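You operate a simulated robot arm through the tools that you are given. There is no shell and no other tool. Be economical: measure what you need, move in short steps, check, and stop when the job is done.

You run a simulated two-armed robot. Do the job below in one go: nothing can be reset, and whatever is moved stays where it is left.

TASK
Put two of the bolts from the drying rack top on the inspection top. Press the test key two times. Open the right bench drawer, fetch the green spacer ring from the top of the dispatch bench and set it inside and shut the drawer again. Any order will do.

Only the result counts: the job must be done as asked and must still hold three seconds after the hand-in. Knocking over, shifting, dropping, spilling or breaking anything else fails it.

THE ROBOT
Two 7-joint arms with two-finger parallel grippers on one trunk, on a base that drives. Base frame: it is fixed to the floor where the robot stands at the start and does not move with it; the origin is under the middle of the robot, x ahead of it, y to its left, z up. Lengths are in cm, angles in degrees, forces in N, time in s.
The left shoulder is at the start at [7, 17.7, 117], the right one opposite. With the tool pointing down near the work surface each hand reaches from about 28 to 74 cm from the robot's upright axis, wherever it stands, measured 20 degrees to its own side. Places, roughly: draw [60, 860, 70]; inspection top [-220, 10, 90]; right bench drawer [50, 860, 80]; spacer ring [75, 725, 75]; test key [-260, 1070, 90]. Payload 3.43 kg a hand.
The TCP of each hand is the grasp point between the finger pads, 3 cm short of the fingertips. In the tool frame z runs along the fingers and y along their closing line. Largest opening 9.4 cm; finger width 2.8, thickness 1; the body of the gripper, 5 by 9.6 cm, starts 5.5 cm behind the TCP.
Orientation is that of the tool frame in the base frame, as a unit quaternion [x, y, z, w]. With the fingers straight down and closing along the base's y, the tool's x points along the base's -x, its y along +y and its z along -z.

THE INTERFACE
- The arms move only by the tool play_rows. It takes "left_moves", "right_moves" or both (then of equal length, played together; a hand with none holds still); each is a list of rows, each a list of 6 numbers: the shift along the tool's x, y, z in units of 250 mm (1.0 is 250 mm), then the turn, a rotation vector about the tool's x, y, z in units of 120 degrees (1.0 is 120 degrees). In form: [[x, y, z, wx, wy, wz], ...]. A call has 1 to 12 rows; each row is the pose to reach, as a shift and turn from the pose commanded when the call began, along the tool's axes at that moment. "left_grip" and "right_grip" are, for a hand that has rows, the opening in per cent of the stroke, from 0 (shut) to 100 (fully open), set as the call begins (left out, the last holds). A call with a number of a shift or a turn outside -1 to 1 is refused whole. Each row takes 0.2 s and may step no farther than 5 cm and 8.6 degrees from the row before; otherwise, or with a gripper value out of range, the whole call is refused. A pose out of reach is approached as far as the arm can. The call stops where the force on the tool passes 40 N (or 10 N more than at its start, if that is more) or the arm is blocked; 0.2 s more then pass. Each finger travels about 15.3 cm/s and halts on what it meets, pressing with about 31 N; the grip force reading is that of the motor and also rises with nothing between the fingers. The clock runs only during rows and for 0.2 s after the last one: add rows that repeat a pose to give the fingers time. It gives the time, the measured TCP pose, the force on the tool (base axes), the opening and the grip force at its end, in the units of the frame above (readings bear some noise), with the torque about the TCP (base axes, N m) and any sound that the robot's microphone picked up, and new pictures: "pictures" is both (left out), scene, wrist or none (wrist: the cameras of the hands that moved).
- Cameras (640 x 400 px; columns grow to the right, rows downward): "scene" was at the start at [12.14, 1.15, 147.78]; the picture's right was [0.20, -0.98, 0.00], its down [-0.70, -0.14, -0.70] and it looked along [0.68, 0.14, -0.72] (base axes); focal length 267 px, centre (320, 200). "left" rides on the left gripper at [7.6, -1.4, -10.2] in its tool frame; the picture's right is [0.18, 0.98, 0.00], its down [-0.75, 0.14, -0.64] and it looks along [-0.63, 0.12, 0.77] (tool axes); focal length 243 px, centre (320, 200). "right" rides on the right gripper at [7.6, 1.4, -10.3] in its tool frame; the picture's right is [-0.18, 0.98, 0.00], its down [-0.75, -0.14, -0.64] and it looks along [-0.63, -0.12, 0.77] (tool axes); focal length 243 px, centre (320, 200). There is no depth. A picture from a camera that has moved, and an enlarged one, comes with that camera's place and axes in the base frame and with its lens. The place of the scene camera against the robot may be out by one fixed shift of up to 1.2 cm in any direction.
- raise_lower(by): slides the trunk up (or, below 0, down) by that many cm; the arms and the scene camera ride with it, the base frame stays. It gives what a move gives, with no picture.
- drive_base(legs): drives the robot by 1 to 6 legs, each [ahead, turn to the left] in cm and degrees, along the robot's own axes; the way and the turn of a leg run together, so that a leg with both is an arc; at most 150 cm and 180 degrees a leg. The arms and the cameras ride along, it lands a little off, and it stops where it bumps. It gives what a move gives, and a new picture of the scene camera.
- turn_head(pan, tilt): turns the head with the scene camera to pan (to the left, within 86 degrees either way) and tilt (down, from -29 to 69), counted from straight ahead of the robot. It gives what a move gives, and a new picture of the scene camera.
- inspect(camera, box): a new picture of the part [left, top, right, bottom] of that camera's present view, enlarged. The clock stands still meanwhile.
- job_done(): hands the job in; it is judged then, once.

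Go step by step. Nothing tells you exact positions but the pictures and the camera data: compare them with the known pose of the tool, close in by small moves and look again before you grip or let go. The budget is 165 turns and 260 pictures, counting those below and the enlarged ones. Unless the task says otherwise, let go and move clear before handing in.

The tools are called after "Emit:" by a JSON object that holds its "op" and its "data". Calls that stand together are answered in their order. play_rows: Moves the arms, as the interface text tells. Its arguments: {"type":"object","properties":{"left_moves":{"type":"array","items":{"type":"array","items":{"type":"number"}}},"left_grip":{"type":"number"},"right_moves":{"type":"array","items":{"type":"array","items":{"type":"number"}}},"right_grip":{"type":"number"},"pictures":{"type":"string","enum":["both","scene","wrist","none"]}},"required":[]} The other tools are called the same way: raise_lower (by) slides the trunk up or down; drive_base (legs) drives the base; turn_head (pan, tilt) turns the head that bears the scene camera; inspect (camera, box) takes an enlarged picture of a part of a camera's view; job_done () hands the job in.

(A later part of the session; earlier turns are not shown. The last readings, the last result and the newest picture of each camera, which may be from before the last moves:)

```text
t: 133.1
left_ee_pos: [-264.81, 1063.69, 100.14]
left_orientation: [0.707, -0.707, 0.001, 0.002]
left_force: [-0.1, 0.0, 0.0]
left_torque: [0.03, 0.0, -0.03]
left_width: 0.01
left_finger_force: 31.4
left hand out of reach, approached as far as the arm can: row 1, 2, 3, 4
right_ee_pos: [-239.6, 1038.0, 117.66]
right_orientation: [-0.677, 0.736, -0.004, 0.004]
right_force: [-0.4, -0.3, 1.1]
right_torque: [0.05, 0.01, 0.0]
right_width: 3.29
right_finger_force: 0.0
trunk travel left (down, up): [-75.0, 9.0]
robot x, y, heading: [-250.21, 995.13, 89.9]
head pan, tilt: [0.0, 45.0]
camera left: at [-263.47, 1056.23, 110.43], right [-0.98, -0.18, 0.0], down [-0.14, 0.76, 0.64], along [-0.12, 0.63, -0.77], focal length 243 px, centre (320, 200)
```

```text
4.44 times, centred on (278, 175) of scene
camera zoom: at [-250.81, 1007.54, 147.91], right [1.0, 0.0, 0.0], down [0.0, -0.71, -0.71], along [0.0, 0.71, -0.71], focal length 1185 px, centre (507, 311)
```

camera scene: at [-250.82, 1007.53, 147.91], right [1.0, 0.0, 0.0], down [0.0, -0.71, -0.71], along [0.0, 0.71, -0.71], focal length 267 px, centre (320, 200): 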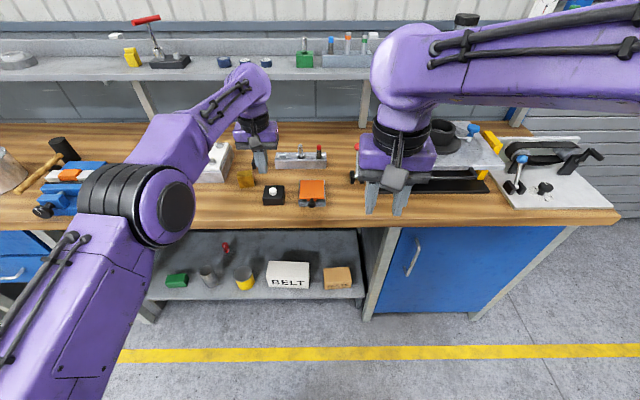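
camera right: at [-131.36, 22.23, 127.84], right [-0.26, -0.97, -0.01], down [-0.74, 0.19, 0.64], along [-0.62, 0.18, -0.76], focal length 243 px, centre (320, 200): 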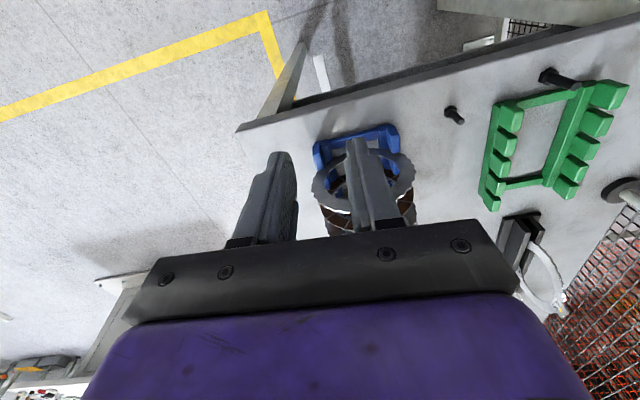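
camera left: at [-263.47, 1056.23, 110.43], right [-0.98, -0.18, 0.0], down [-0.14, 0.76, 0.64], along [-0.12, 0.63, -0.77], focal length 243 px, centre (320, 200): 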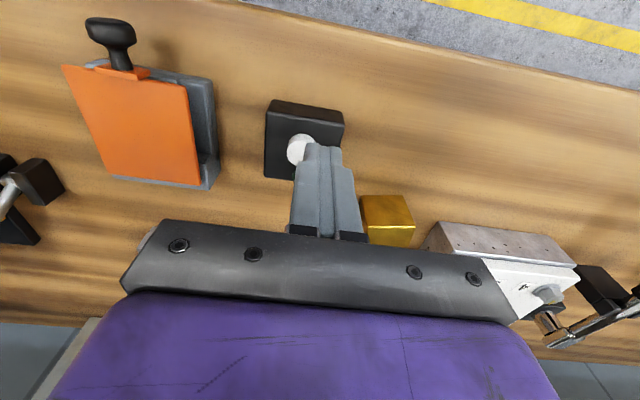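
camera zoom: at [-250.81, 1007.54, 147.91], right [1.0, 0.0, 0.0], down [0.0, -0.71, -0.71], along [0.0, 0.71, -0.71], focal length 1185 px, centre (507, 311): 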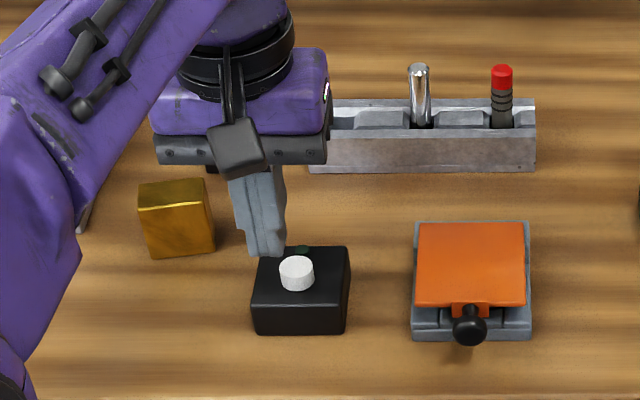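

The left arm is at its reach limit; I raise the hand, drive 10 cm closer, then realign.

Emit:
{"op": "play_rows", "data": {"left_moves": [[0.1, 0, -0.12, 0, 0, 0], [0.25, 0, -0.25, 0, 0, 0], [0.4, 0, -0.28, 0, 0, 0], [0.4, 0, -0.28, 0, 0, 0]], "pictures": "none"}}

Emit:
{"op": "drive_base", "data": {"legs": [[10, 0]]}}

Emit:
{"op": "inspect", "data": {"camera": "left", "box": [0, 0, 640, 400]}}

```text
t: 134.1
left_ee_pos: [-264.88, 1053.72, 107.27]
left_orientation: [-0.707, 0.707, 0.0, 0.0]
left_force: [0.5, -0.6, -0.6]
left_torque: [-0.02, 0.01, 0.0]
left_width: 0.01
left_finger_force: 30.3
right_ee_pos: [-239.65, 1038.01, 117.55]
right_orientation: [-0.676, 0.737, -0.005, 0.004]
right_force: [-0.1, -0.4, -0.2]
right_torque: [0.0, 0.03, -0.02]
right_width: 3.31
right_finger_force: 0.0
trunk travel left (down, up): [-75.0, 9.0]
robot x, y, heading: [-250.19, 995.38, 90.0]
head pan, tilt: [0.0, 45.0]
```

```text
t: 135.2
left_ee_pos: [-264.85, 1063.43, 107.49]
left_orientation: [-0.707, 0.707, 0.001, 0.001]
left_force: [0.8, -1.1, 1.0]
left_torque: [0.02, 0.04, -0.02]
left_width: 0.02
left_finger_force: 30.6
right_ee_pos: [-239.68, 1047.72, 117.78]
right_orientation: [-0.677, 0.736, -0.002, 0.006]
right_force: [-0.2, -0.6, 1.0]
right_torque: [0.05, -0.01, 0.01]
right_width: 3.29
right_finger_force: 0.1
trunk travel left (down, up): [-75.0, 9.0]
robot x, y, heading: [-250.16, 1004.71, 89.7]
head pan, tilt: [0.0, 45.0]
camera scene: at [-250.78, 1017.19, 147.96], right [1.0, 0.0, 0.0], down [0.0, -0.7, -0.71], along [0.0, 0.71, -0.7], focal length 267 px, centre (320, 200)
```

scene: 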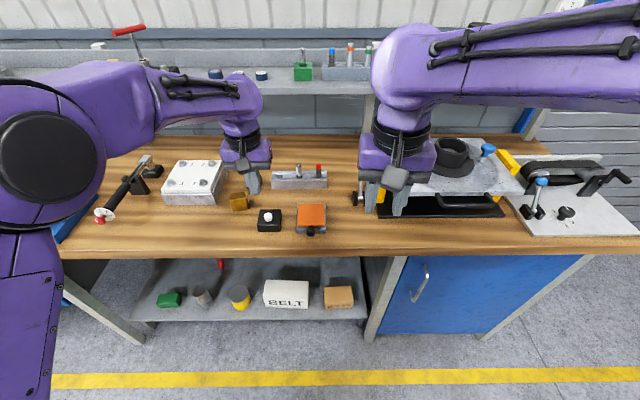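

```text
1.00 times, centred on (320, 200) of left (not enlarged: the box is as wide or as high as the picture)
camera zoom: at [-263.47, 1055.84, 117.76], right [-0.98, -0.18, 0.0], down [-0.14, 0.75, 0.64], along [-0.12, 0.63, -0.77], focal length 243 px, centre (320, 200)
```

zoom: 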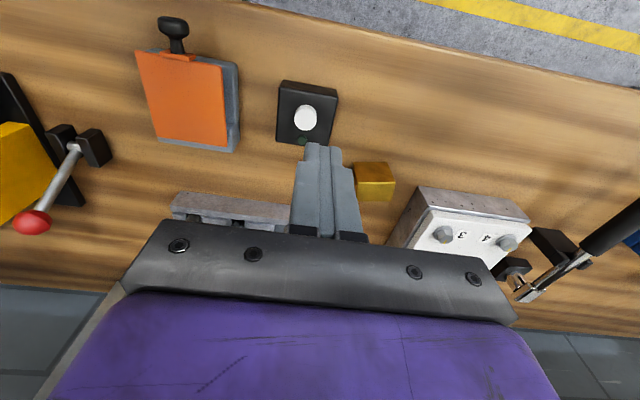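

Emit:
{"op": "play_rows", "data": {"left_moves": [[-0.06, -0.038, 0.0, 0, 0, 0], [-0.06, -0.038, 0.15, 0, 0, 0], [-0.06, -0.038, 0.3, 0, 0, 0], [-0.06, -0.038, 0.34, 0, 0, 0], [-0.06, -0.038, 0.34, 0, 0, 0]], "pictures": "wrist"}}

Emit:
{"op": "inspect", "data": {"camera": "scene", "box": [220, 160, 320, 240]}}

```text
t: 136.4
left_ee_pos: [-263.91, 1065.2, 98.92]
left_orientation: [0.707, -0.707, 0.001, 0.0]
left_force: [-0.5, 0.6, 0.5]
left_torque: [0.01, -0.01, 0.04]
left_width: 0.02
left_finger_force: 31.2
right_ee_pos: [-239.64, 1047.99, 117.73]
right_orientation: [-0.676, 0.737, -0.004, 0.005]
right_force: [0.1, 0.2, -0.1]
right_torque: [-0.03, 0.03, -0.01]
right_width: 3.3
right_finger_force: 0.1
trunk travel left (down, up): [-75.0, 9.0]
robot x, y, heading: [-249.81, 1005.12, 89.7]
head pan, tilt: [0.0, 45.0]
camera left: at [-262.48, 1057.67, 109.12], right [-0.98, -0.18, 0.0], down [-0.14, 0.76, 0.64], along [-0.12, 0.63, -0.77], focal length 243 px, centre (320, 200)
```

left: 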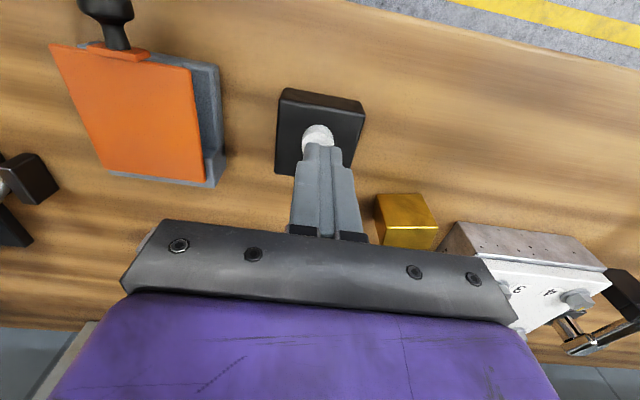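

```text
5.00 times, centred on (270, 200) of scene
camera zoom: at [-250.79, 1017.65, 147.91], right [1.0, 0.0, 0.0], down [0.0, -0.71, -0.71], along [0.0, 0.71, -0.71], focal length 1333 px, centre (570, 200)
```

zoom: 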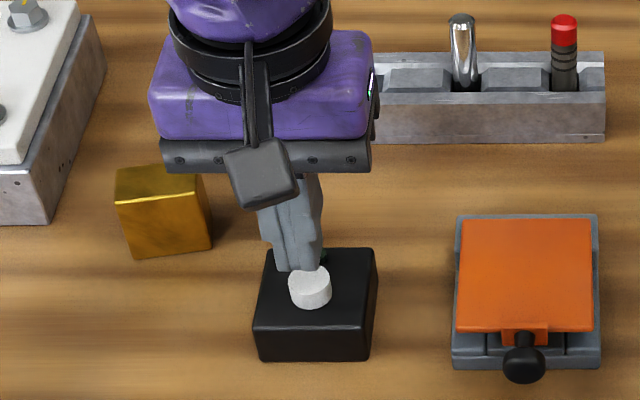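

Nearly aligned; nudge ~0.6 cm toward me and 0.35 cm right, then descend in small steps watching force/sound.

Emit:
{"op": "play_rows", "data": {"left_moves": [[0.024, -0.014, 0.0, 0, 0, 0], [0.024, -0.014, 0.03, 0, 0, 0], [0.024, -0.014, 0.045, 0, 0, 0], [0.024, -0.014, 0.045, 0, 0, 0]], "pictures": "none"}}

Emit:
{"op": "inspect", "data": {"camera": "scene", "box": [220, 160, 320, 240]}}

Emit:
{"op": "inspect", "data": {"camera": "left", "box": [250, 80, 410, 180]}}

```text
t: 137.4
left_ee_pos: [-263.43, 1064.57, 97.63]
left_orientation: [0.707, -0.707, 0.0, 0.0]
left_force: [-0.4, -0.6, 0.1]
left_torque: [-0.01, -0.01, 0.01]
left_width: 0.01
left_finger_force: 30.8
right_ee_pos: [-239.51, 1047.93, 117.6]
right_orientation: [-0.676, 0.737, -0.004, 0.004]
right_force: [-0.3, -0.2, 0.6]
right_torque: [0.0, 0.02, -0.03]
right_width: 3.28
right_finger_force: 0.0
trunk travel left (down, up): [-75.0, 9.0]
robot x, y, heading: [-249.8, 1005.11, 89.4]
head pan, tilt: [0.0, 45.0]
```

```text
5.00 times, centred on (270, 200) of scene
camera zoom: at [-250.76, 1017.61, 147.91], right [1.0, 0.0, 0.0], down [0.0, -0.71, -0.71], along [0.0, 0.71, -0.71], focal length 1333 px, centre (570, 200)
```

zoom: 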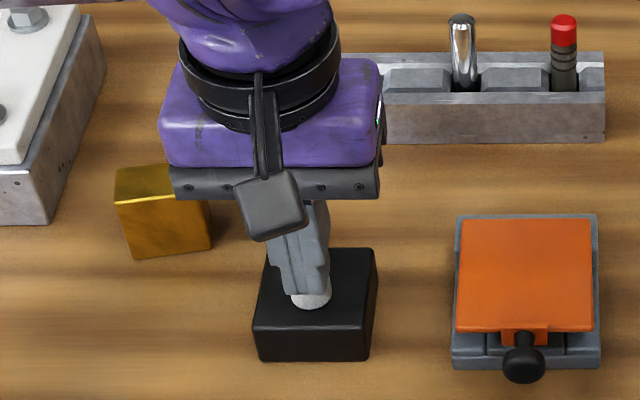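

```text
4.00 times, centred on (330, 130) of left
camera zoom: at [-262.17, 1057.06, 107.96], right [-0.98, -0.18, 0.0], down [-0.14, 0.75, 0.64], along [-0.12, 0.63, -0.77], focal length 970 px, centre (280, 480)
```

zoom: 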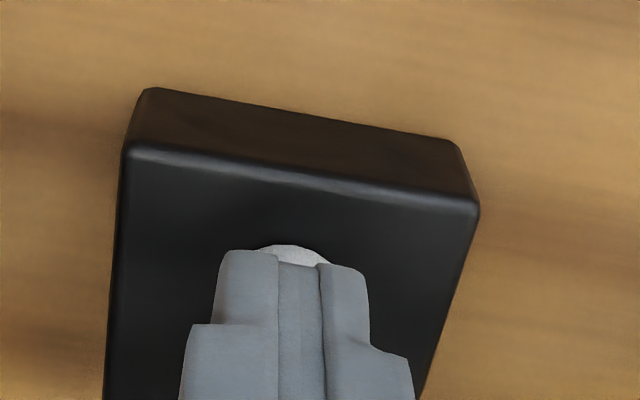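

Fingertips are right over the button. Pressing down in small steps.

Emit:
{"op": "play_rows", "data": {"left_moves": [[0.004, -0.006, 0.008, 0, 0, 0], [0.004, -0.006, 0.016, 0, 0, 0], [0.004, -0.006, 0.016, 0, 0, 0]], "pictures": "none"}}

Emit:
{"op": "play_rows", "data": {"left_moves": [[0, 0, 0.008, 0, 0, 0], [0, 0, 0.008, 0, 0, 0]], "pictures": "none"}}

```text
t: 138.2
left_ee_pos: [-263.39, 1064.54, 97.31]
left_orientation: [-0.707, 0.707, -0.002, -0.001]
left_force: [-1.1, 0.3, -0.1]
left_torque: [0.02, -0.01, 0.02]
left_width: 0.0
left_finger_force: 31.3
right_ee_pos: [-239.7, 1047.91, 117.52]
right_orientation: [-0.676, 0.736, -0.004, 0.005]
right_force: [-0.9, 1.1, -0.3]
right_torque: [0.01, -0.02, 0.03]
right_width: 3.28
right_finger_force: 0.1
trunk travel left (down, up): [-75.0, 9.0]
robot x, y, heading: [-250.35, 1004.95, 89.8]
head pan, tilt: [0.0, 45.0]
```

```text
t: 138.8
left_ee_pos: [-263.35, 1064.53, 97.04]
left_orientation: [-0.707, 0.707, -0.001, -0.001]
left_force: [-0.3, -0.4, 1.6]
left_torque: [0.03, 0.02, 0.02]
left_width: 0.0
left_finger_force: 30.8
right_ee_pos: [-239.72, 1048.09, 117.59]
right_orientation: [-0.676, 0.737, -0.004, 0.005]
right_force: [0.1, 0.5, 0.8]
right_torque: [0.02, -0.02, -0.02]
right_width: 3.29
right_finger_force: 0.0
trunk travel left (down, up): [-75.0, 9.0]
robot x, y, heading: [-250.06, 1004.92, 89.7]
head pan, tilt: [0.0, 45.0]
```

Emit:
{"op": "play_rows", "data": {"left_moves": [[0, 0, 0.006, 0, 0, 0], [0, 0, 0.006, 0, 0, 0]], "pictures": "none"}}

Emit:
{"op": "play_rows", "data": {"left_moves": [[0, 0, 0.006, 0, 0, 0], [0, 0, 0.006, 0, 0, 0]], "pictures": "none"}}

Emit:
{"op": "inspect", "data": {"camera": "scene", "box": [240, 185, 300, 233]}}

```text
t: 139.4
left_ee_pos: [-263.3, 1064.52, 96.94]
left_orientation: [0.707, -0.707, 0.001, 0.001]
left_force: [-0.2, 1.0, 2.7]
left_torque: [0.02, 0.03, 0.0]
left_width: 0.0
left_finger_force: 30.8
right_ee_pos: [-239.63, 1048.09, 117.61]
right_orientation: [-0.676, 0.737, -0.004, 0.005]
right_force: [-0.7, 0.2, -0.7]
right_torque: [-0.01, 0.0, 0.0]
right_width: 3.31
right_finger_force: 0.0
trunk travel left (down, up): [-75.0, 9.0]
robot x, y, heading: [-250.02, 1004.96, 89.7]
head pan, tilt: [0.0, 45.0]
```

```text
t: 140.0
left_ee_pos: [-263.26, 1064.49, 96.9]
left_orientation: [-0.707, 0.707, 0.0, -0.001]
left_force: [-1.9, 1.0, 2.4]
left_torque: [0.07, 0.04, 0.04]
left_width: 0.0
left_finger_force: 31.3
right_ee_pos: [-239.61, 1047.84, 117.75]
right_orientation: [-0.676, 0.736, -0.004, 0.005]
right_force: [-0.3, -0.1, 0.4]
right_torque: [-0.02, -0.02, 0.01]
right_width: 3.28
right_finger_force: 0.0
trunk travel left (down, up): [-75.0, 9.0]
robot x, y, heading: [-250.34, 1005.07, 89.5]
head pan, tilt: [0.0, 45.0]
heard: click
```

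```text
8.33 times, centred on (270, 209) of scene
camera zoom: at [-250.8, 1017.63, 147.91], right [1.0, 0.0, 0.0], down [0.0, -0.71, -0.71], along [0.0, 0.71, -0.71], focal length 2222 px, centre (737, 125)
```

zoom: 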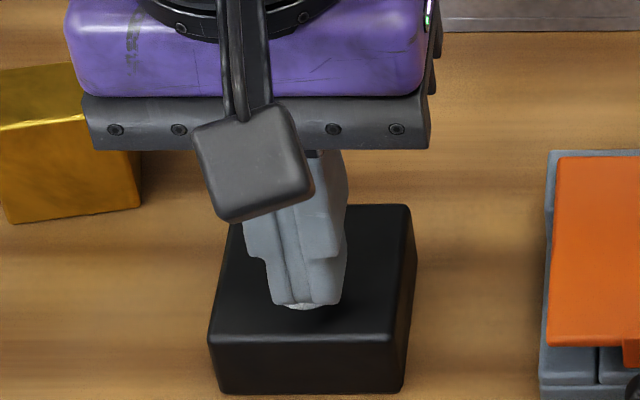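

Click heard: first press. Raise 1.2 cm to release and check the lamp.

Emit:
{"op": "play_rows", "data": {"left_moves": [[0, 0, -0.024, 0, 0, 0], [0, 0, -0.048, 0, 0, 0], [0, 0, -0.048, 0, 0, 0]], "pictures": "none"}}

Emit:
{"op": "play_rows", "data": {"left_moves": [[0, 0, 0.024, 0, 0, 0], [0, 0, 0.034, 0, 0, 0], [0, 0, 0.042, 0, 0, 0], [0, 0, 0.042, 0, 0, 0]], "pictures": "none"}}

```text
t: 140.8
left_ee_pos: [-263.36, 1064.46, 97.91]
left_orientation: [-0.706, 0.708, -0.001, -0.001]
left_force: [0.2, 0.4, -0.7]
left_torque: [0.0, 0.0, -0.02]
left_width: 0.0
left_finger_force: 30.7
right_ee_pos: [-239.66, 1048.04, 117.58]
right_orientation: [-0.675, 0.737, -0.003, 0.005]
right_force: [0.1, 0.8, 0.1]
right_torque: [0.02, -0.02, -0.02]
right_width: 3.28
right_finger_force: 0.2
trunk travel left (down, up): [-75.0, 9.0]
robot x, y, heading: [-249.78, 1005.09, 89.7]
head pan, tilt: [0.0, 45.0]
```

```text
t: 141.8
left_ee_pos: [-263.41, 1064.49, 97.0]
left_orientation: [-0.707, 0.707, -0.001, -0.001]
left_force: [0.1, -0.4, 2.0]
left_torque: [0.02, -0.03, 0.01]
left_width: 0.01
left_finger_force: 30.4
right_ee_pos: [-239.7, 1047.95, 117.58]
right_orientation: [-0.675, 0.737, -0.004, 0.005]
right_force: [-0.7, -0.7, -0.4]
right_torque: [-0.01, -0.02, -0.01]
right_width: 3.28
right_finger_force: 0.0
trunk travel left (down, up): [-75.0, 9.0]
robot x, y, heading: [-249.75, 1004.86, 89.6]
head pan, tilt: [0.0, 45.0]
```

Emit:
{"op": "play_rows", "data": {"left_moves": [[0, 0, 0.006, 0, 0, 0], [0, 0, 0.006, 0, 0, 0]], "pictures": "none"}}

```text
t: 142.4
left_ee_pos: [-263.41, 1064.54, 96.87]
left_orientation: [-0.707, 0.707, -0.001, -0.001]
left_force: [-0.6, -1.6, 3.4]
left_torque: [0.01, 0.06, 0.04]
left_width: 0.02
left_finger_force: 31.4
right_ee_pos: [-239.69, 1047.85, 117.66]
right_orientation: [-0.676, 0.737, -0.004, 0.005]
right_force: [0.3, 0.4, -0.1]
right_torque: [0.03, 0.01, -0.01]
right_width: 3.28
right_finger_force: 0.0
trunk travel left (down, up): [-75.0, 9.0]
robot x, y, heading: [-249.84, 1005.04, 89.5]
head pan, tilt: [0.0, 45.0]
heard: click
```

Second click heard. Raise well clear and check the box stayed put.

Emit:
{"op": "play_rows", "data": {"left_moves": [[0, 0, -0.1, 0, 0, 0], [0, 0, -0.28, 0, 0, 0], [0.1, 0, -0.45, 0, 0, 0], [0.25, 0.05, -0.55, 0, 0, 0], [0.4, 0.1, -0.6, 0, 0, 0], [0.55, 0.15, -0.6, 0, 0, 0]], "pictures": "scene"}}

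Emit:
{"op": "inspect", "data": {"camera": "scene", "box": [220, 170, 320, 240]}}

```text
t: 143.8
left_ee_pos: [-267.05, 1050.79, 111.97]
left_orientation: [-0.707, 0.707, 0.0, -0.001]
left_force: [0.6, -0.7, -0.5]
left_torque: [0.02, -0.04, 0.01]
left_width: 0.03
left_finger_force: 31.2
right_ee_pos: [-239.61, 1047.86, 117.63]
right_orientation: [-0.676, 0.737, -0.003, 0.005]
right_force: [0.2, -0.3, 0.5]
right_torque: [0.04, -0.02, 0.01]
right_width: 3.29
right_finger_force: 0.0
trunk travel left (down, up): [-75.0, 9.0]
robot x, y, heading: [-250.23, 1004.83, 89.6]
head pan, tilt: [0.0, 45.0]
camera scene: at [-250.81, 1017.42, 147.93], right [1.0, 0.0, 0.0], down [0.0, -0.71, -0.71], along [0.0, 0.71, -0.71], focal length 267 px, centre (320, 200)
```

scene: 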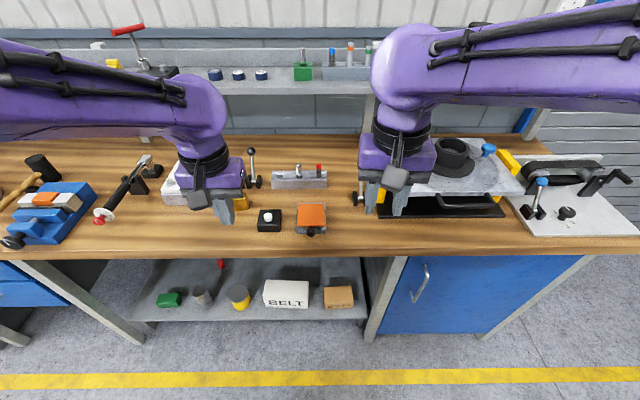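

```text
5.71 times, centred on (270, 205) of scene
camera zoom: at [-250.81, 1017.42, 147.93], right [1.0, 0.0, 0.0], down [0.0, -0.71, -0.71], along [0.0, 0.71, -0.71], focal length 1524 px, centre (606, 171)
```

zoom: 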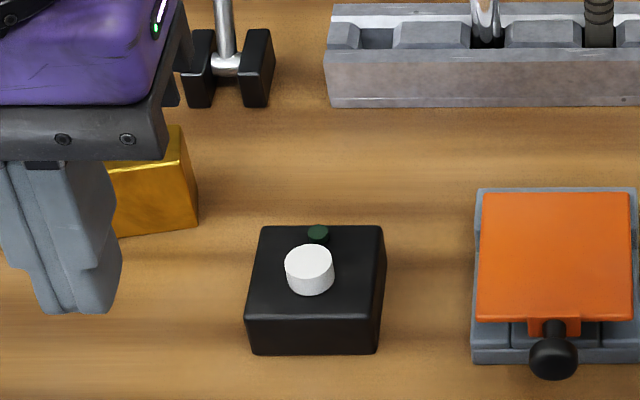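

Both presses done. Back away and turn right toward the other bench.

Emit:
{"op": "turn_head", "data": {"pan": 0, "tilt": 25}}

Emit:
{"op": "drive_base", "data": {"legs": [[-70, 0], [0, -90]]}}

```text
t: 144.7
left_ee_pos: [-267.11, 1051.07, 111.86]
left_orientation: [0.708, -0.706, 0.002, 0.001]
left_force: [0.3, 0.6, 1.0]
left_torque: [0.01, 0.01, -0.02]
left_width: 0.0
left_finger_force: 31.2
right_ee_pos: [-239.62, 1048.05, 117.58]
right_orientation: [-0.677, 0.736, -0.003, 0.005]
right_force: [-0.1, 0.6, 1.1]
right_torque: [0.0, -0.01, 0.01]
right_width: 3.28
right_finger_force: 0.1
trunk travel left (down, up): [-75.0, 9.0]
robot x, y, heading: [-249.99, 1004.88, 89.9]
head pan, tilt: [0.0, 25.0]
camera scene: at [-250.77, 1018.79, 150.95], right [1.0, 0.0, 0.0], down [0.0, -0.42, -0.91], along [0.0, 0.91, -0.42], focal length 267 px, centre (320, 200)
```

scene: 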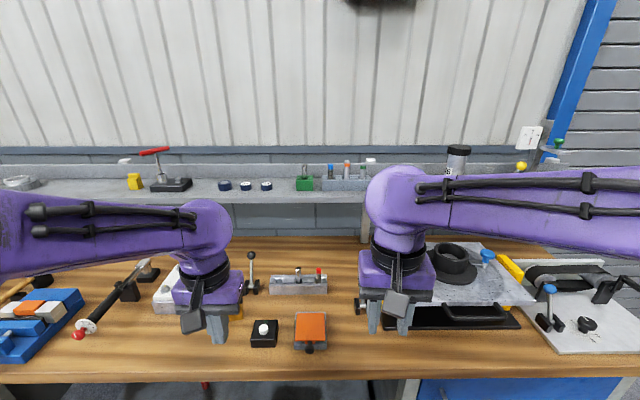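

```text
t: 152.3
left_ee_pos: [-204.33, 952.25, 111.91]
left_orientation: [-0.006, 1.0, 0.0, -0.001]
left_force: [-0.4, -0.8, 0.1]
left_torque: [-0.01, 0.02, -0.04]
left_width: 0.02
left_finger_force: 31.1
right_ee_pos: [-206.95, 924.92, 117.58]
right_orientation: [0.036, 0.999, -0.006, 0.001]
right_force: [-0.6, 0.4, 0.4]
right_torque: [-0.02, -0.02, 0.01]
right_width: 3.31
right_finger_force: 0.1
trunk travel left (down, up): [-75.0, 9.0]
robot x, y, heading: [-249.77, 935.13, 0.4]
head pan, tilt: [0.0, 25.0]
camera scene: at [-236.63, 934.54, 150.96], right [0.01, -1.0, 0.0], down [-0.42, 0.0, -0.91], along [0.91, 0.01, -0.42], focal length 267 px, centre (320, 200)
```

scene: 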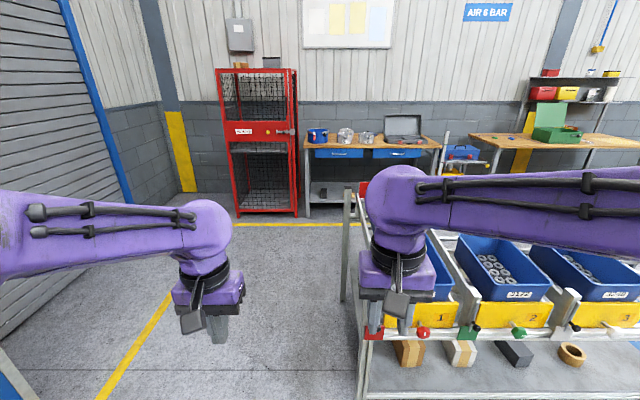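

The right wall bench has two drawers; the right one is at y≈855. A trolley with bins lies at y<915, x -150..-85. I go along y≈965 to x≈-40 and then look.

Emit:
{"op": "drive_base", "data": {"legs": [[0, 20], [88, 0], [0, -20.4], [128, 0]]}}

Emit:
{"op": "turn_head", "data": {"pan": -50, "tilt": 35}}

```text
t: 165.1
left_ee_pos: [4.48, 984.63, 111.86]
left_orientation: [-0.012, 1.0, 0.0, -0.001]
left_force: [-1.3, 0.8, 0.0]
left_torque: [0.01, -0.01, -0.01]
left_width: 0.0
left_finger_force: 31.2
right_ee_pos: [2.12, 957.26, 117.63]
right_orientation: [0.031, 0.999, -0.006, 0.001]
right_force: [0.9, 0.1, 0.3]
right_torque: [0.0, 0.01, -0.01]
right_width: 3.28
right_finger_force: 0.1
trunk travel left (down, up): [-75.0, 9.0]
robot x, y, heading: [-41.05, 966.33, 1.3]
head pan, tilt: [0.0, 25.0]
camera scene: at [-27.72, 966.42, 150.97], right [0.02, -1.0, 0.0], down [-0.42, -0.01, -0.91], along [0.91, 0.02, -0.42], focal length 267 px, centre (320, 200)
```

scene: 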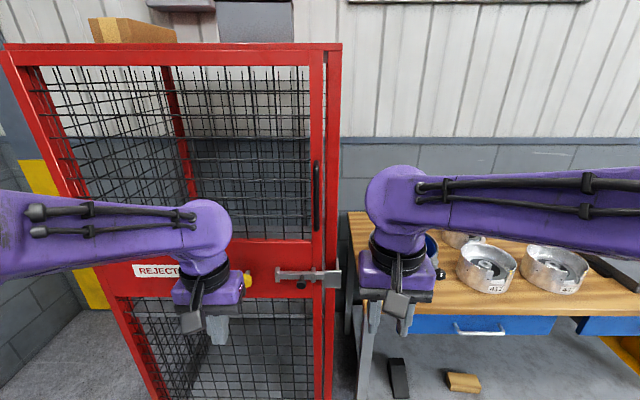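

```text
t: 166.3
left_ee_pos: [4.58, 984.61, 111.89]
left_orientation: [-0.013, 1.0, 0.0, -0.001]
left_force: [0.2, -0.9, 0.1]
left_torque: [-0.02, 0.01, -0.02]
left_width: 0.0
left_finger_force: 31.5
right_ee_pos: [2.08, 957.2, 117.66]
right_orientation: [0.032, 0.999, -0.006, 0.002]
right_force: [0.4, 0.1, -0.9]
right_torque: [0.02, -0.01, -0.04]
right_width: 3.3
right_finger_force: 0.0
trunk travel left (down, up): [-75.0, 9.0]
robot x, y, heading: [-40.95, 966.9, 1.1]
head pan, tilt: [-50.0, 35.0]
camera scene: at [-31.09, 959.61, 149.39], right [-0.75, -0.66, 0.0], down [-0.38, 0.43, -0.82], along [0.54, -0.62, -0.57], focal length 267 px, centre (320, 200)
```

scene: 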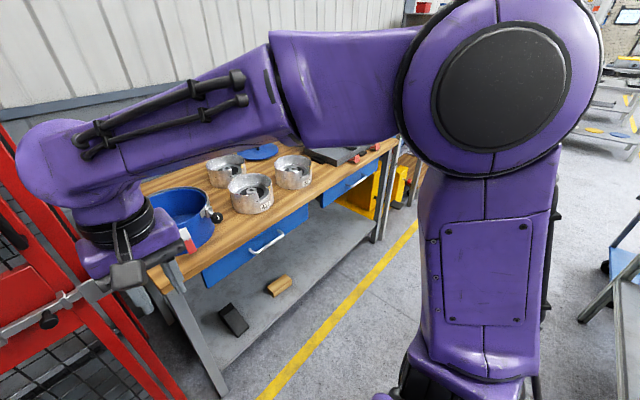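

Bench front is at x≈30; space between bench and trolley is about 120 cm. I'll take the ring first: turn to face -y and drive down to y≈800, then look left.

Emit:
{"op": "drive_base", "data": {"legs": [[0, -91], [140, 0]]}}

Emit:
{"op": "turn_head", "data": {"pan": 50, "tilt": 35}}

```text
t: 177.2
left_ee_pos: [-18.74, 779.93, 111.94]
left_orientation: [0.694, 0.72, 0.001, -0.001]
left_force: [0.4, 0.4, -0.4]
left_torque: [-0.03, -0.01, 0.02]
left_width: 0.0
left_finger_force: 30.8
right_ee_pos: [-46.1, 781.83, 117.62]
right_orientation: [0.724, 0.69, -0.004, -0.004]
right_force: [-0.5, -0.8, -0.6]
right_torque: [-0.02, -0.03, 0.01]
right_width: 3.29
right_finger_force: 0.1
trunk travel left (down, up): [-75.0, 9.0]
robot x, y, heading: [-37.51, 825.31, -88.0]
head pan, tilt: [-50.0, 35.0]
camera scene: at [-44.53, 813.91, 149.39], right [-0.67, 0.74, 0.0], down [0.43, 0.38, -0.82], along [-0.61, -0.55, -0.57], focal length 267 px, centre (320, 200)
```

scene: 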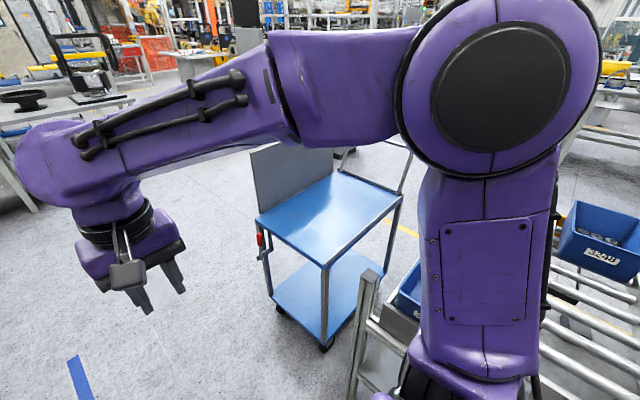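

```text
t: 178.9
left_ee_pos: [-18.66, 779.83, 111.8]
left_orientation: [0.693, 0.721, 0.001, 0.0]
left_force: [-0.1, 0.7, 0.9]
left_torque: [0.0, 0.0, -0.04]
left_width: 0.01
left_finger_force: 31.3
right_ee_pos: [-46.04, 781.92, 117.72]
right_orientation: [0.724, 0.69, -0.005, -0.004]
right_force: [0.1, -0.1, -0.5]
right_torque: [0.0, 0.02, 0.04]
right_width: 3.27
right_finger_force: 0.1
trunk travel left (down, up): [-75.0, 9.0]
robot x, y, heading: [-37.07, 825.16, -88.1]
head pan, tilt: [50.0, 35.0]
camera scene: at [-31.05, 814.33, 149.39], right [-0.62, -0.79, 0.0], down [-0.45, 0.35, -0.82], along [0.65, -0.5, -0.57], focal length 267 px, centre (320, 200)
```

scene: 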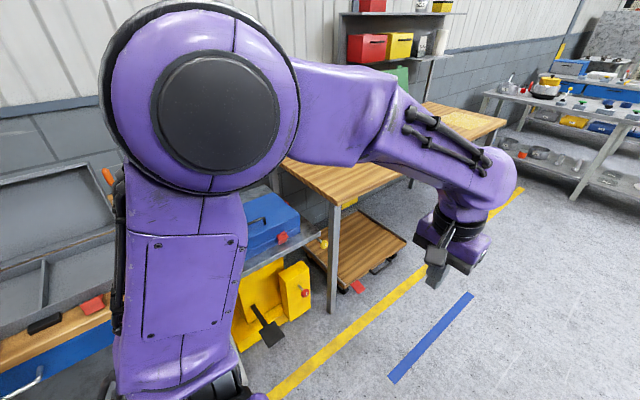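

Dispatch bench front edge is x≈43 with its left end at y≈745. I drive to y≈745, turn to face it, and look for the ring.

Emit:
{"op": "drive_base", "data": {"legs": [[78, 0], [0, 88]]}}

Emit:
{"op": "turn_head", "data": {"pan": 0, "tilt": 40}}

```text
t: 186.9
left_ee_pos: [11.36, 764.68, 111.89]
left_orientation: [-0.011, 1.0, 0.001, 0.0]
left_force: [0.0, 0.6, 0.3]
left_torque: [0.02, 0.03, -0.02]
left_width: 0.0
left_finger_force: 30.5
right_ee_pos: [9.02, 737.36, 117.64]
right_orientation: [0.032, 0.999, -0.006, 0.001]
right_force: [-0.3, -0.3, 0.3]
right_torque: [0.02, -0.02, 0.0]
right_width: 3.29
right_finger_force: 0.0
trunk travel left (down, up): [-75.0, 9.0]
robot x, y, heading: [-34.34, 746.67, 1.1]
head pan, tilt: [50.0, 35.0]
camera scene: at [-24.51, 753.26, 149.39], right [0.78, -0.63, 0.0], down [-0.36, -0.45, -0.82], along [0.51, 0.64, -0.57], focal length 267 px, centre (320, 200)
```

scene: 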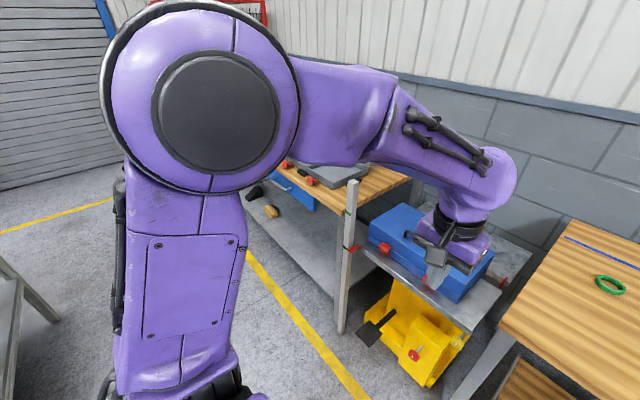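

```text
t: 188.1
left_ee_pos: [11.38, 764.7, 111.79]
left_orientation: [-0.011, 1.0, 0.0, -0.001]
left_force: [-0.6, -0.3, -0.5]
left_torque: [0.0, -0.03, 0.05]
left_width: 0.0
left_finger_force: 30.6
right_ee_pos: [9.08, 737.32, 117.76]
right_orientation: [0.032, 0.999, -0.006, 0.001]
right_force: [0.7, 0.1, -0.2]
right_torque: [0.02, 0.0, 0.01]
right_width: 3.29
right_finger_force: 0.0
trunk travel left (down, up): [-75.0, 9.0]
robot x, y, heading: [-34.29, 746.69, 1.1]
head pan, tilt: [0.0, 40.0]
camera scene: at [-21.55, 746.59, 148.63], right [0.02, -1.0, 0.0], down [-0.64, -0.01, -0.77], along [0.77, 0.01, -0.64], focal length 267 px, centre (320, 200)
```

scene: 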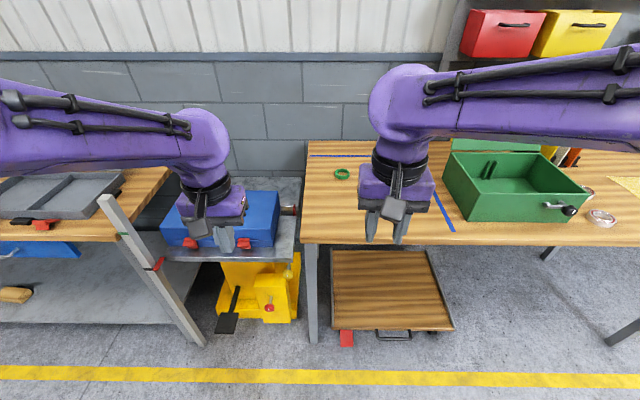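

Emit:
{"op": "inspect", "data": {"camera": "scene", "box": [295, 140, 375, 200]}}

Emit:
{"op": "inspect", "data": {"camera": "scene", "box": [420, 120, 640, 260]}}

```text
6.67 times, centred on (335, 170) of scene
camera zoom: at [-21.55, 746.59, 148.63], right [0.02, -1.0, 0.0], down [-0.64, -0.01, -0.77], along [0.77, 0.01, -0.64], focal length 1778 px, centre (220, 400)
```

zoom: 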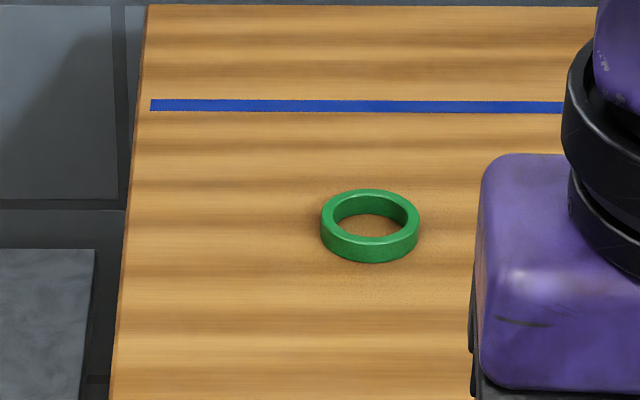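

```text
2.86 times, centred on (530, 190) of scene
camera zoom: at [-21.55, 746.59, 148.63], right [0.02, -1.0, 0.0], down [-0.64, -0.01, -0.77], along [0.77, 0.01, -0.64], focal length 762 px, centre (-280, 229)
```

zoom: 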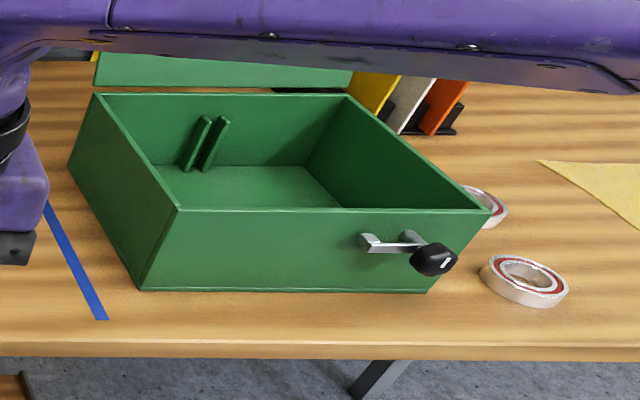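

The ring is near (80,737). I approach 30 cm and triangulate its position and the bench height.

Emit:
{"op": "drive_base", "data": {"legs": [[30, -1.1]]}}

Emit:
{"op": "turn_head", "data": {"pan": 0, "tilt": 50}}

```text
t: 190.2
left_ee_pos: [42.24, 764.24, 111.89]
left_orientation: [-0.004, 1.0, 0.0, -0.001]
left_force: [0.3, 0.3, -0.9]
left_torque: [-0.01, -0.04, 0.0]
left_width: 0.03
left_finger_force: 31.1
right_ee_pos: [39.36, 736.88, 117.74]
right_orientation: [0.041, 0.999, -0.007, 0.002]
right_force: [-0.3, 0.0, -0.4]
right_torque: [0.01, -0.04, 0.0]
right_width: 3.29
right_finger_force: 0.0
trunk travel left (down, up): [-75.0, 9.0]
robot x, y, heading: [-3.45, 747.22, 0.1]
head pan, tilt: [0.0, 40.0]
camera scene: at [8.99, 746.65, 148.65], right [0.0, -1.0, 0.0], down [-0.64, 0.0, -0.77], along [0.77, 0.0, -0.64], focal length 267 px, centre (320, 200)
```

scene: 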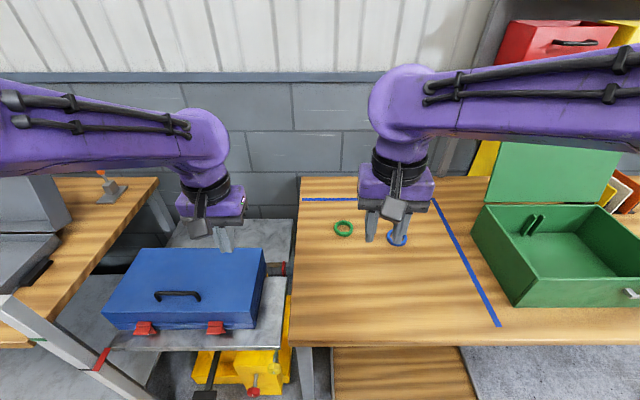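

```text
t: 190.9
left_ee_pos: [42.44, 764.33, 111.85]
left_orientation: [-0.003, 1.0, 0.001, -0.001]
left_force: [-0.5, -0.1, 0.3]
left_torque: [0.02, 0.0, 0.0]
left_width: 0.01
left_finger_force: 31.2
right_ee_pos: [39.62, 736.91, 117.68]
right_orientation: [0.04, 0.999, -0.006, 0.0]
right_force: [0.3, 0.0, -0.2]
right_torque: [0.04, -0.01, 0.0]
right_width: 3.3
right_finger_force: 0.2
trunk travel left (down, up): [-75.0, 9.0]
robot x, y, heading: [-3.68, 746.95, 0.1]
head pan, tilt: [0.0, 50.0]
camera scene: at [8.42, 746.65, 147.21], right [0.0, -1.0, 0.0], down [-0.77, 0.0, -0.64], along [0.64, 0.0, -0.77], focal length 267 px, centre (320, 200)
```

scene: 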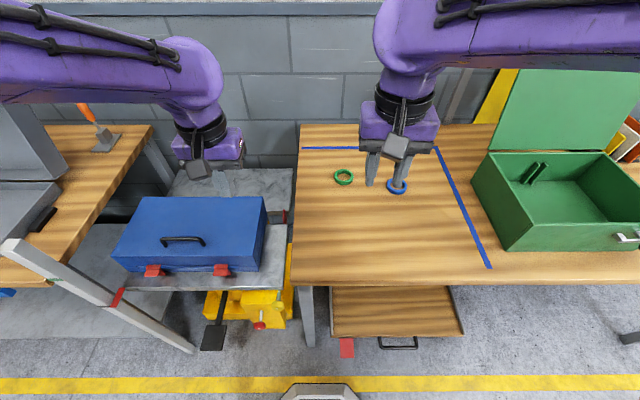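

Triangulation gives the ring at about (68,739,z≈88); there's a blue ring 13 cm to its right, to be left alone. Drive 7 cm closer, then bring the right hand above the ring, fully open.

Emit:
{"op": "drive_base", "data": {"legs": [[7, 0]]}}

Emit:
{"op": "play_rows", "data": {"right_moves": [[-0.18, 0, 0, 0, 0, 0], [-0.36, 0.02, 0, 0, 0, 0], [-0.54, 0.04, 0, 0, 0, 0], [-0.66, 0.06, 0.05, 0, 0, 0], [-0.66, 0.06, 0.15, 0, 0, 0], [-0.66, 0.06, 0.25, 0, 0, 0], [-0.66, 0.06, 0.25, 0, 0, 0]], "right_grip": 100}}

```text
t: 191.9
left_ee_pos: [48.63, 764.21, 112.12]
left_orientation: [-0.004, 1.0, -0.001, 0.003]
left_force: [-1.0, 0.1, 0.0]
left_torque: [0.01, -0.06, 0.0]
left_width: 0.01
left_finger_force: 30.6
right_ee_pos: [45.75, 736.92, 118.06]
right_orientation: [0.04, 0.999, -0.006, 0.005]
right_force: [-0.3, -0.7, -0.4]
right_torque: [0.01, -0.06, -0.02]
right_width: 3.27
right_finger_force: 0.1
trunk travel left (down, up): [-75.0, 9.0]
robot x, y, heading: [3.46, 747.17, 0.2]
head pan, tilt: [0.0, 50.0]
camera scene: at [14.36, 746.66, 147.32], right [0.0, -1.0, 0.0], down [-0.76, 0.0, -0.65], along [0.65, 0.0, -0.76], focal length 267 px, centre (320, 200)
```

scene: 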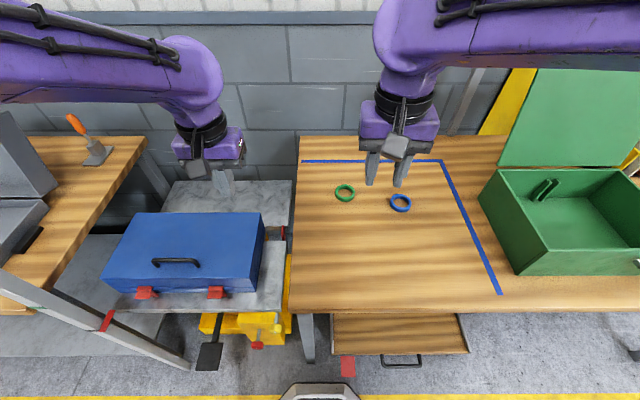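

```text
t: 193.5
left_ee_pos: [49.35, 764.26, 111.87]
left_orientation: [-0.002, 1.0, 0.0, -0.001]
left_force: [0.0, -0.1, -0.1]
left_torque: [-0.02, 0.01, 0.03]
left_width: 0.0
left_finger_force: 31.2
right_ee_pos: [63.08, 736.98, 111.45]
right_orientation: [0.04, 0.999, -0.005, 0.001]
right_force: [0.5, 0.5, -1.1]
right_torque: [-0.05, 0.01, 0.0]
right_width: 9.39
right_finger_force: 0.1
trunk travel left (down, up): [-75.0, 9.0]
robot x, y, heading: [3.44, 746.98, -0.2]
head pan, tilt: [0.0, 50.0]
camera scene: at [15.35, 746.68, 147.22], right [0.0, -1.0, 0.0], down [-0.77, 0.0, -0.64], along [0.64, 0.0, -0.77], focal length 267 px, centre (320, 200)
camera right: at [55.58, 739.06, 121.63], right [0.26, 0.96, -0.01], down [0.74, -0.19, 0.65], along [0.62, -0.18, -0.76], focal length 243 px, centre (320, 200)
```

scene: 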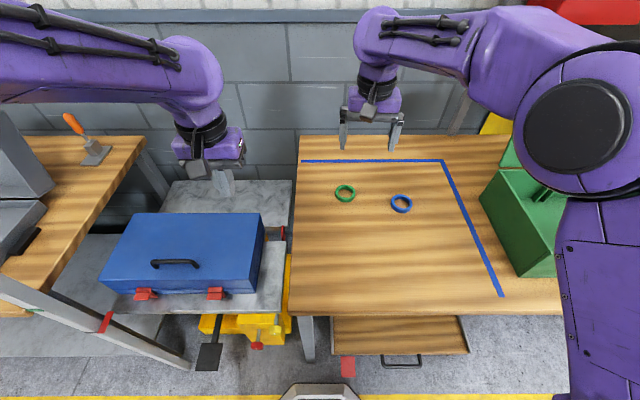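
right: 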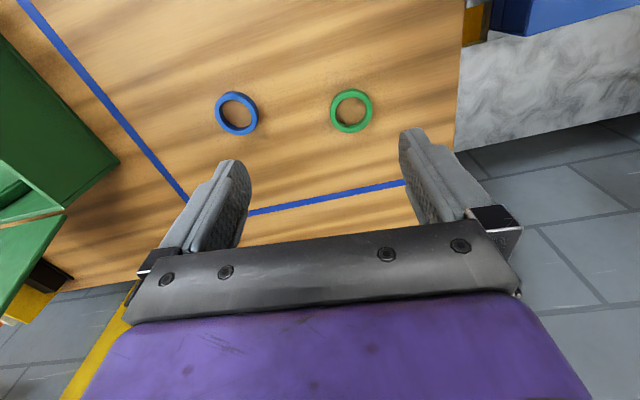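

Ring refined to (69.1,739.3,z≈86). Moving the right hand above it and down to about z=95.

Emit:
{"op": "play_rows", "data": {"right_moves": [[-0.12, 0.055, 0.05, 0, 0, 0], [-0.232, 0.111, 0.15, 0, 0, 0], [-0.232, 0.111, 0.3, 0, 0, 0], [-0.232, 0.111, 0.45, 0, 0, 0], [-0.232, 0.111, 0.6, 0, 0, 0], [-0.232, 0.111, 0.65, 0, 0, 0], [-0.232, 0.111, 0.65, 0, 0, 0]]}}

```text
t: 195.1
left_ee_pos: [49.29, 764.37, 111.78]
left_orientation: [-0.003, 1.0, 0.0, -0.001]
left_force: [-0.2, 0.5, 0.6]
left_torque: [-0.01, 0.03, 0.04]
left_width: 0.0
left_finger_force: 30.8
right_ee_pos: [69.23, 739.23, 95.25]
right_orientation: [0.041, 0.999, -0.006, 0.0]
right_force: [-0.1, -0.2, 0.8]
right_torque: [0.03, 0.02, -0.02]
right_width: 9.37
right_finger_force: 0.1
trunk travel left (down, up): [-75.0, 9.0]
robot x, y, heading: [3.27, 747.2, 0.2]
head pan, tilt: [0.0, 50.0]
camera scene: at [15.38, 746.69, 147.21], right [0.0, -1.0, 0.0], down [-0.77, 0.0, -0.64], along [0.64, 0.0, -0.77], focal length 267 px, centre (320, 200)
camera right: at [61.63, 741.28, 105.52], right [0.26, 0.96, -0.01], down [0.74, -0.19, 0.65], along [0.62, -0.18, -0.76], focal length 243 px, centre (320, 200)
```

scene: 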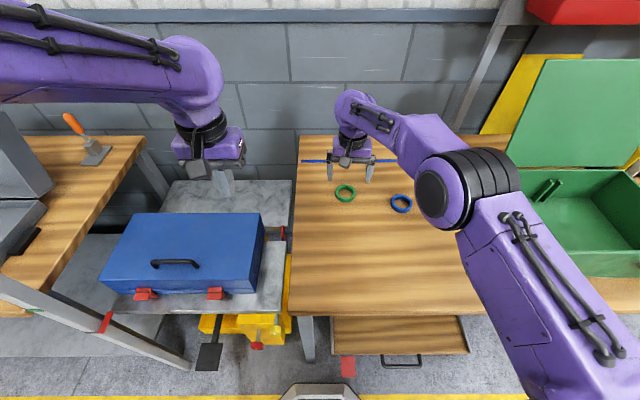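
right: 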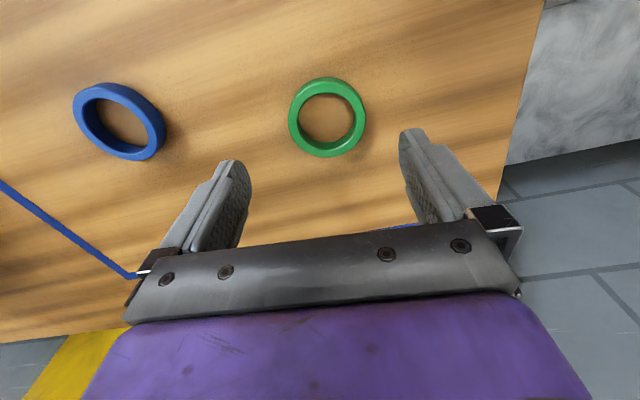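

Ring is centred within 0.5 cm. Small correction and lower toward the bench in steps.

Emit:
{"op": "play_rows", "data": {"right_moves": [[0.004, 0.02, 0.04, 0, 0, 0], [0.006, 0.02, 0.12, 0, 0, 0], [0.006, 0.02, 0.2, 0, 0, 0], [0.006, 0.02, 0.2, 0, 0, 0]], "pictures": "wrist"}}

Emit:
{"op": "inspect", "data": {"camera": "scene", "box": [310, 140, 410, 215]}}

```text
t: 196.1
left_ee_pos: [49.29, 764.36, 111.72]
left_orientation: [-0.003, 1.0, 0.0, -0.001]
left_force: [0.5, -0.1, -0.1]
left_torque: [0.0, 0.04, 0.02]
left_width: 0.0
left_finger_force: 31.4
right_ee_pos: [68.99, 739.68, 90.28]
right_orientation: [0.04, 0.999, -0.006, 0.002]
right_force: [0.0, 0.1, -0.1]
right_torque: [0.03, 0.02, 0.05]
right_width: 9.39
right_finger_force: 0.1
trunk travel left (down, up): [-75.0, 9.0]
robot x, y, heading: [3.27, 747.13, -0.1]
head pan, tilt: [0.0, 50.0]
camera right: at [61.54, 741.77, 100.59], right [0.26, 0.96, -0.01], down [0.74, -0.19, 0.65], along [0.62, -0.18, -0.76], focal length 243 px, centre (320, 200)
```

right: 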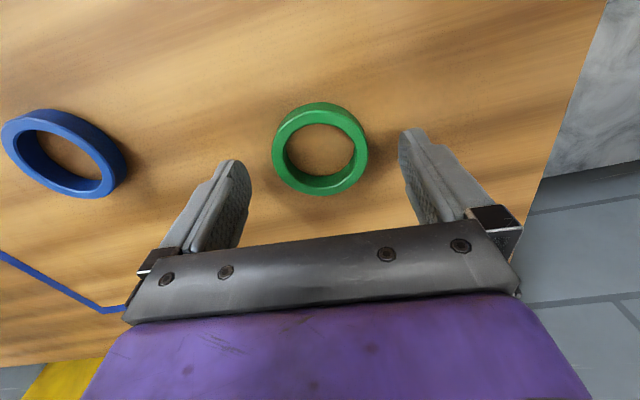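

```text
5.33 times, centred on (360, 178) of scene
camera zoom: at [15.33, 746.69, 147.22], right [0.0, -1.0, 0.0], down [-0.77, 0.0, -0.64], along [0.64, 0.0, -0.77], focal length 1422 px, centre (107, 320)
```

zoom: 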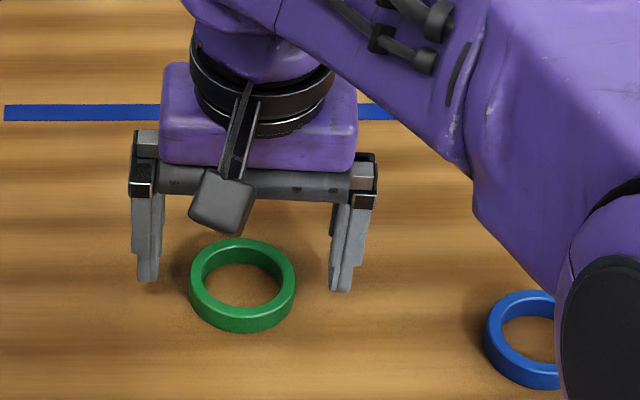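

Emit:
{"op": "play_rows", "data": {"right_moves": [[0.008, 0, 0.04, 0, 0, 0], [0.008, 0, 0.07, 0, 0, 0], [0.008, 0, 0.07, 0, 0, 0]], "pictures": "wrist"}}

Emit:
{"op": "inspect", "data": {"camera": "scene", "box": [310, 140, 410, 215]}}

```text
t: 196.9
left_ee_pos: [49.04, 764.26, 112.06]
left_orientation: [-0.004, 1.0, 0.0, 0.001]
left_force: [0.0, 0.6, 0.4]
left_torque: [0.03, 0.01, 0.01]
left_width: 0.0
left_finger_force: 30.9
right_ee_pos: [68.75, 739.75, 89.0]
right_orientation: [0.042, 0.999, -0.005, 0.006]
right_force: [2.1, -0.7, 30.6]
right_torque: [1.58, 0.22, -0.09]
right_width: 9.36
right_finger_force: 0.0
trunk travel left (down, up): [-75.0, 9.0]
robot x, y, heading: [3.5, 747.12, 0.2]
head pan, tilt: [0.0, 50.0]
camera right: at [61.16, 741.81, 99.23], right [0.26, 0.96, -0.01], down [0.73, -0.2, 0.65], along [0.63, -0.18, -0.76], focal length 243 px, centre (320, 200)
```

right: 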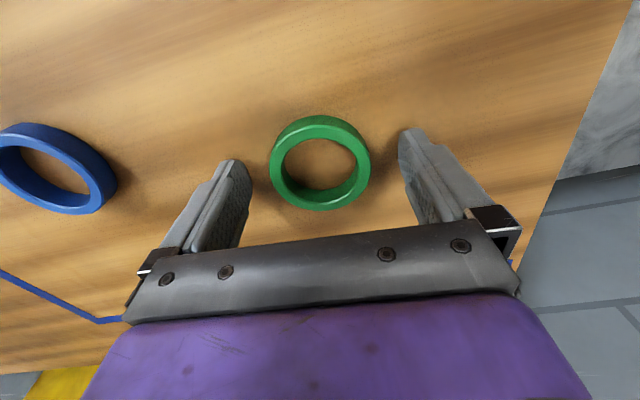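

```text
5.33 times, centred on (360, 178) of scene
camera zoom: at [14.83, 746.69, 147.31], right [0.0, -1.0, 0.0], down [-0.76, 0.0, -0.65], along [0.65, 0.0, -0.76], focal length 1422 px, centre (107, 320)
```

zoom: 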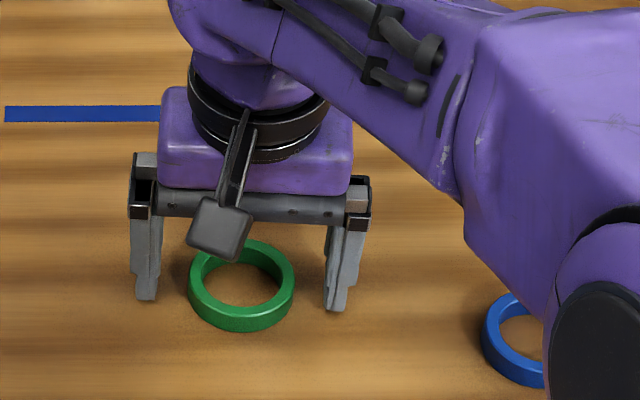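

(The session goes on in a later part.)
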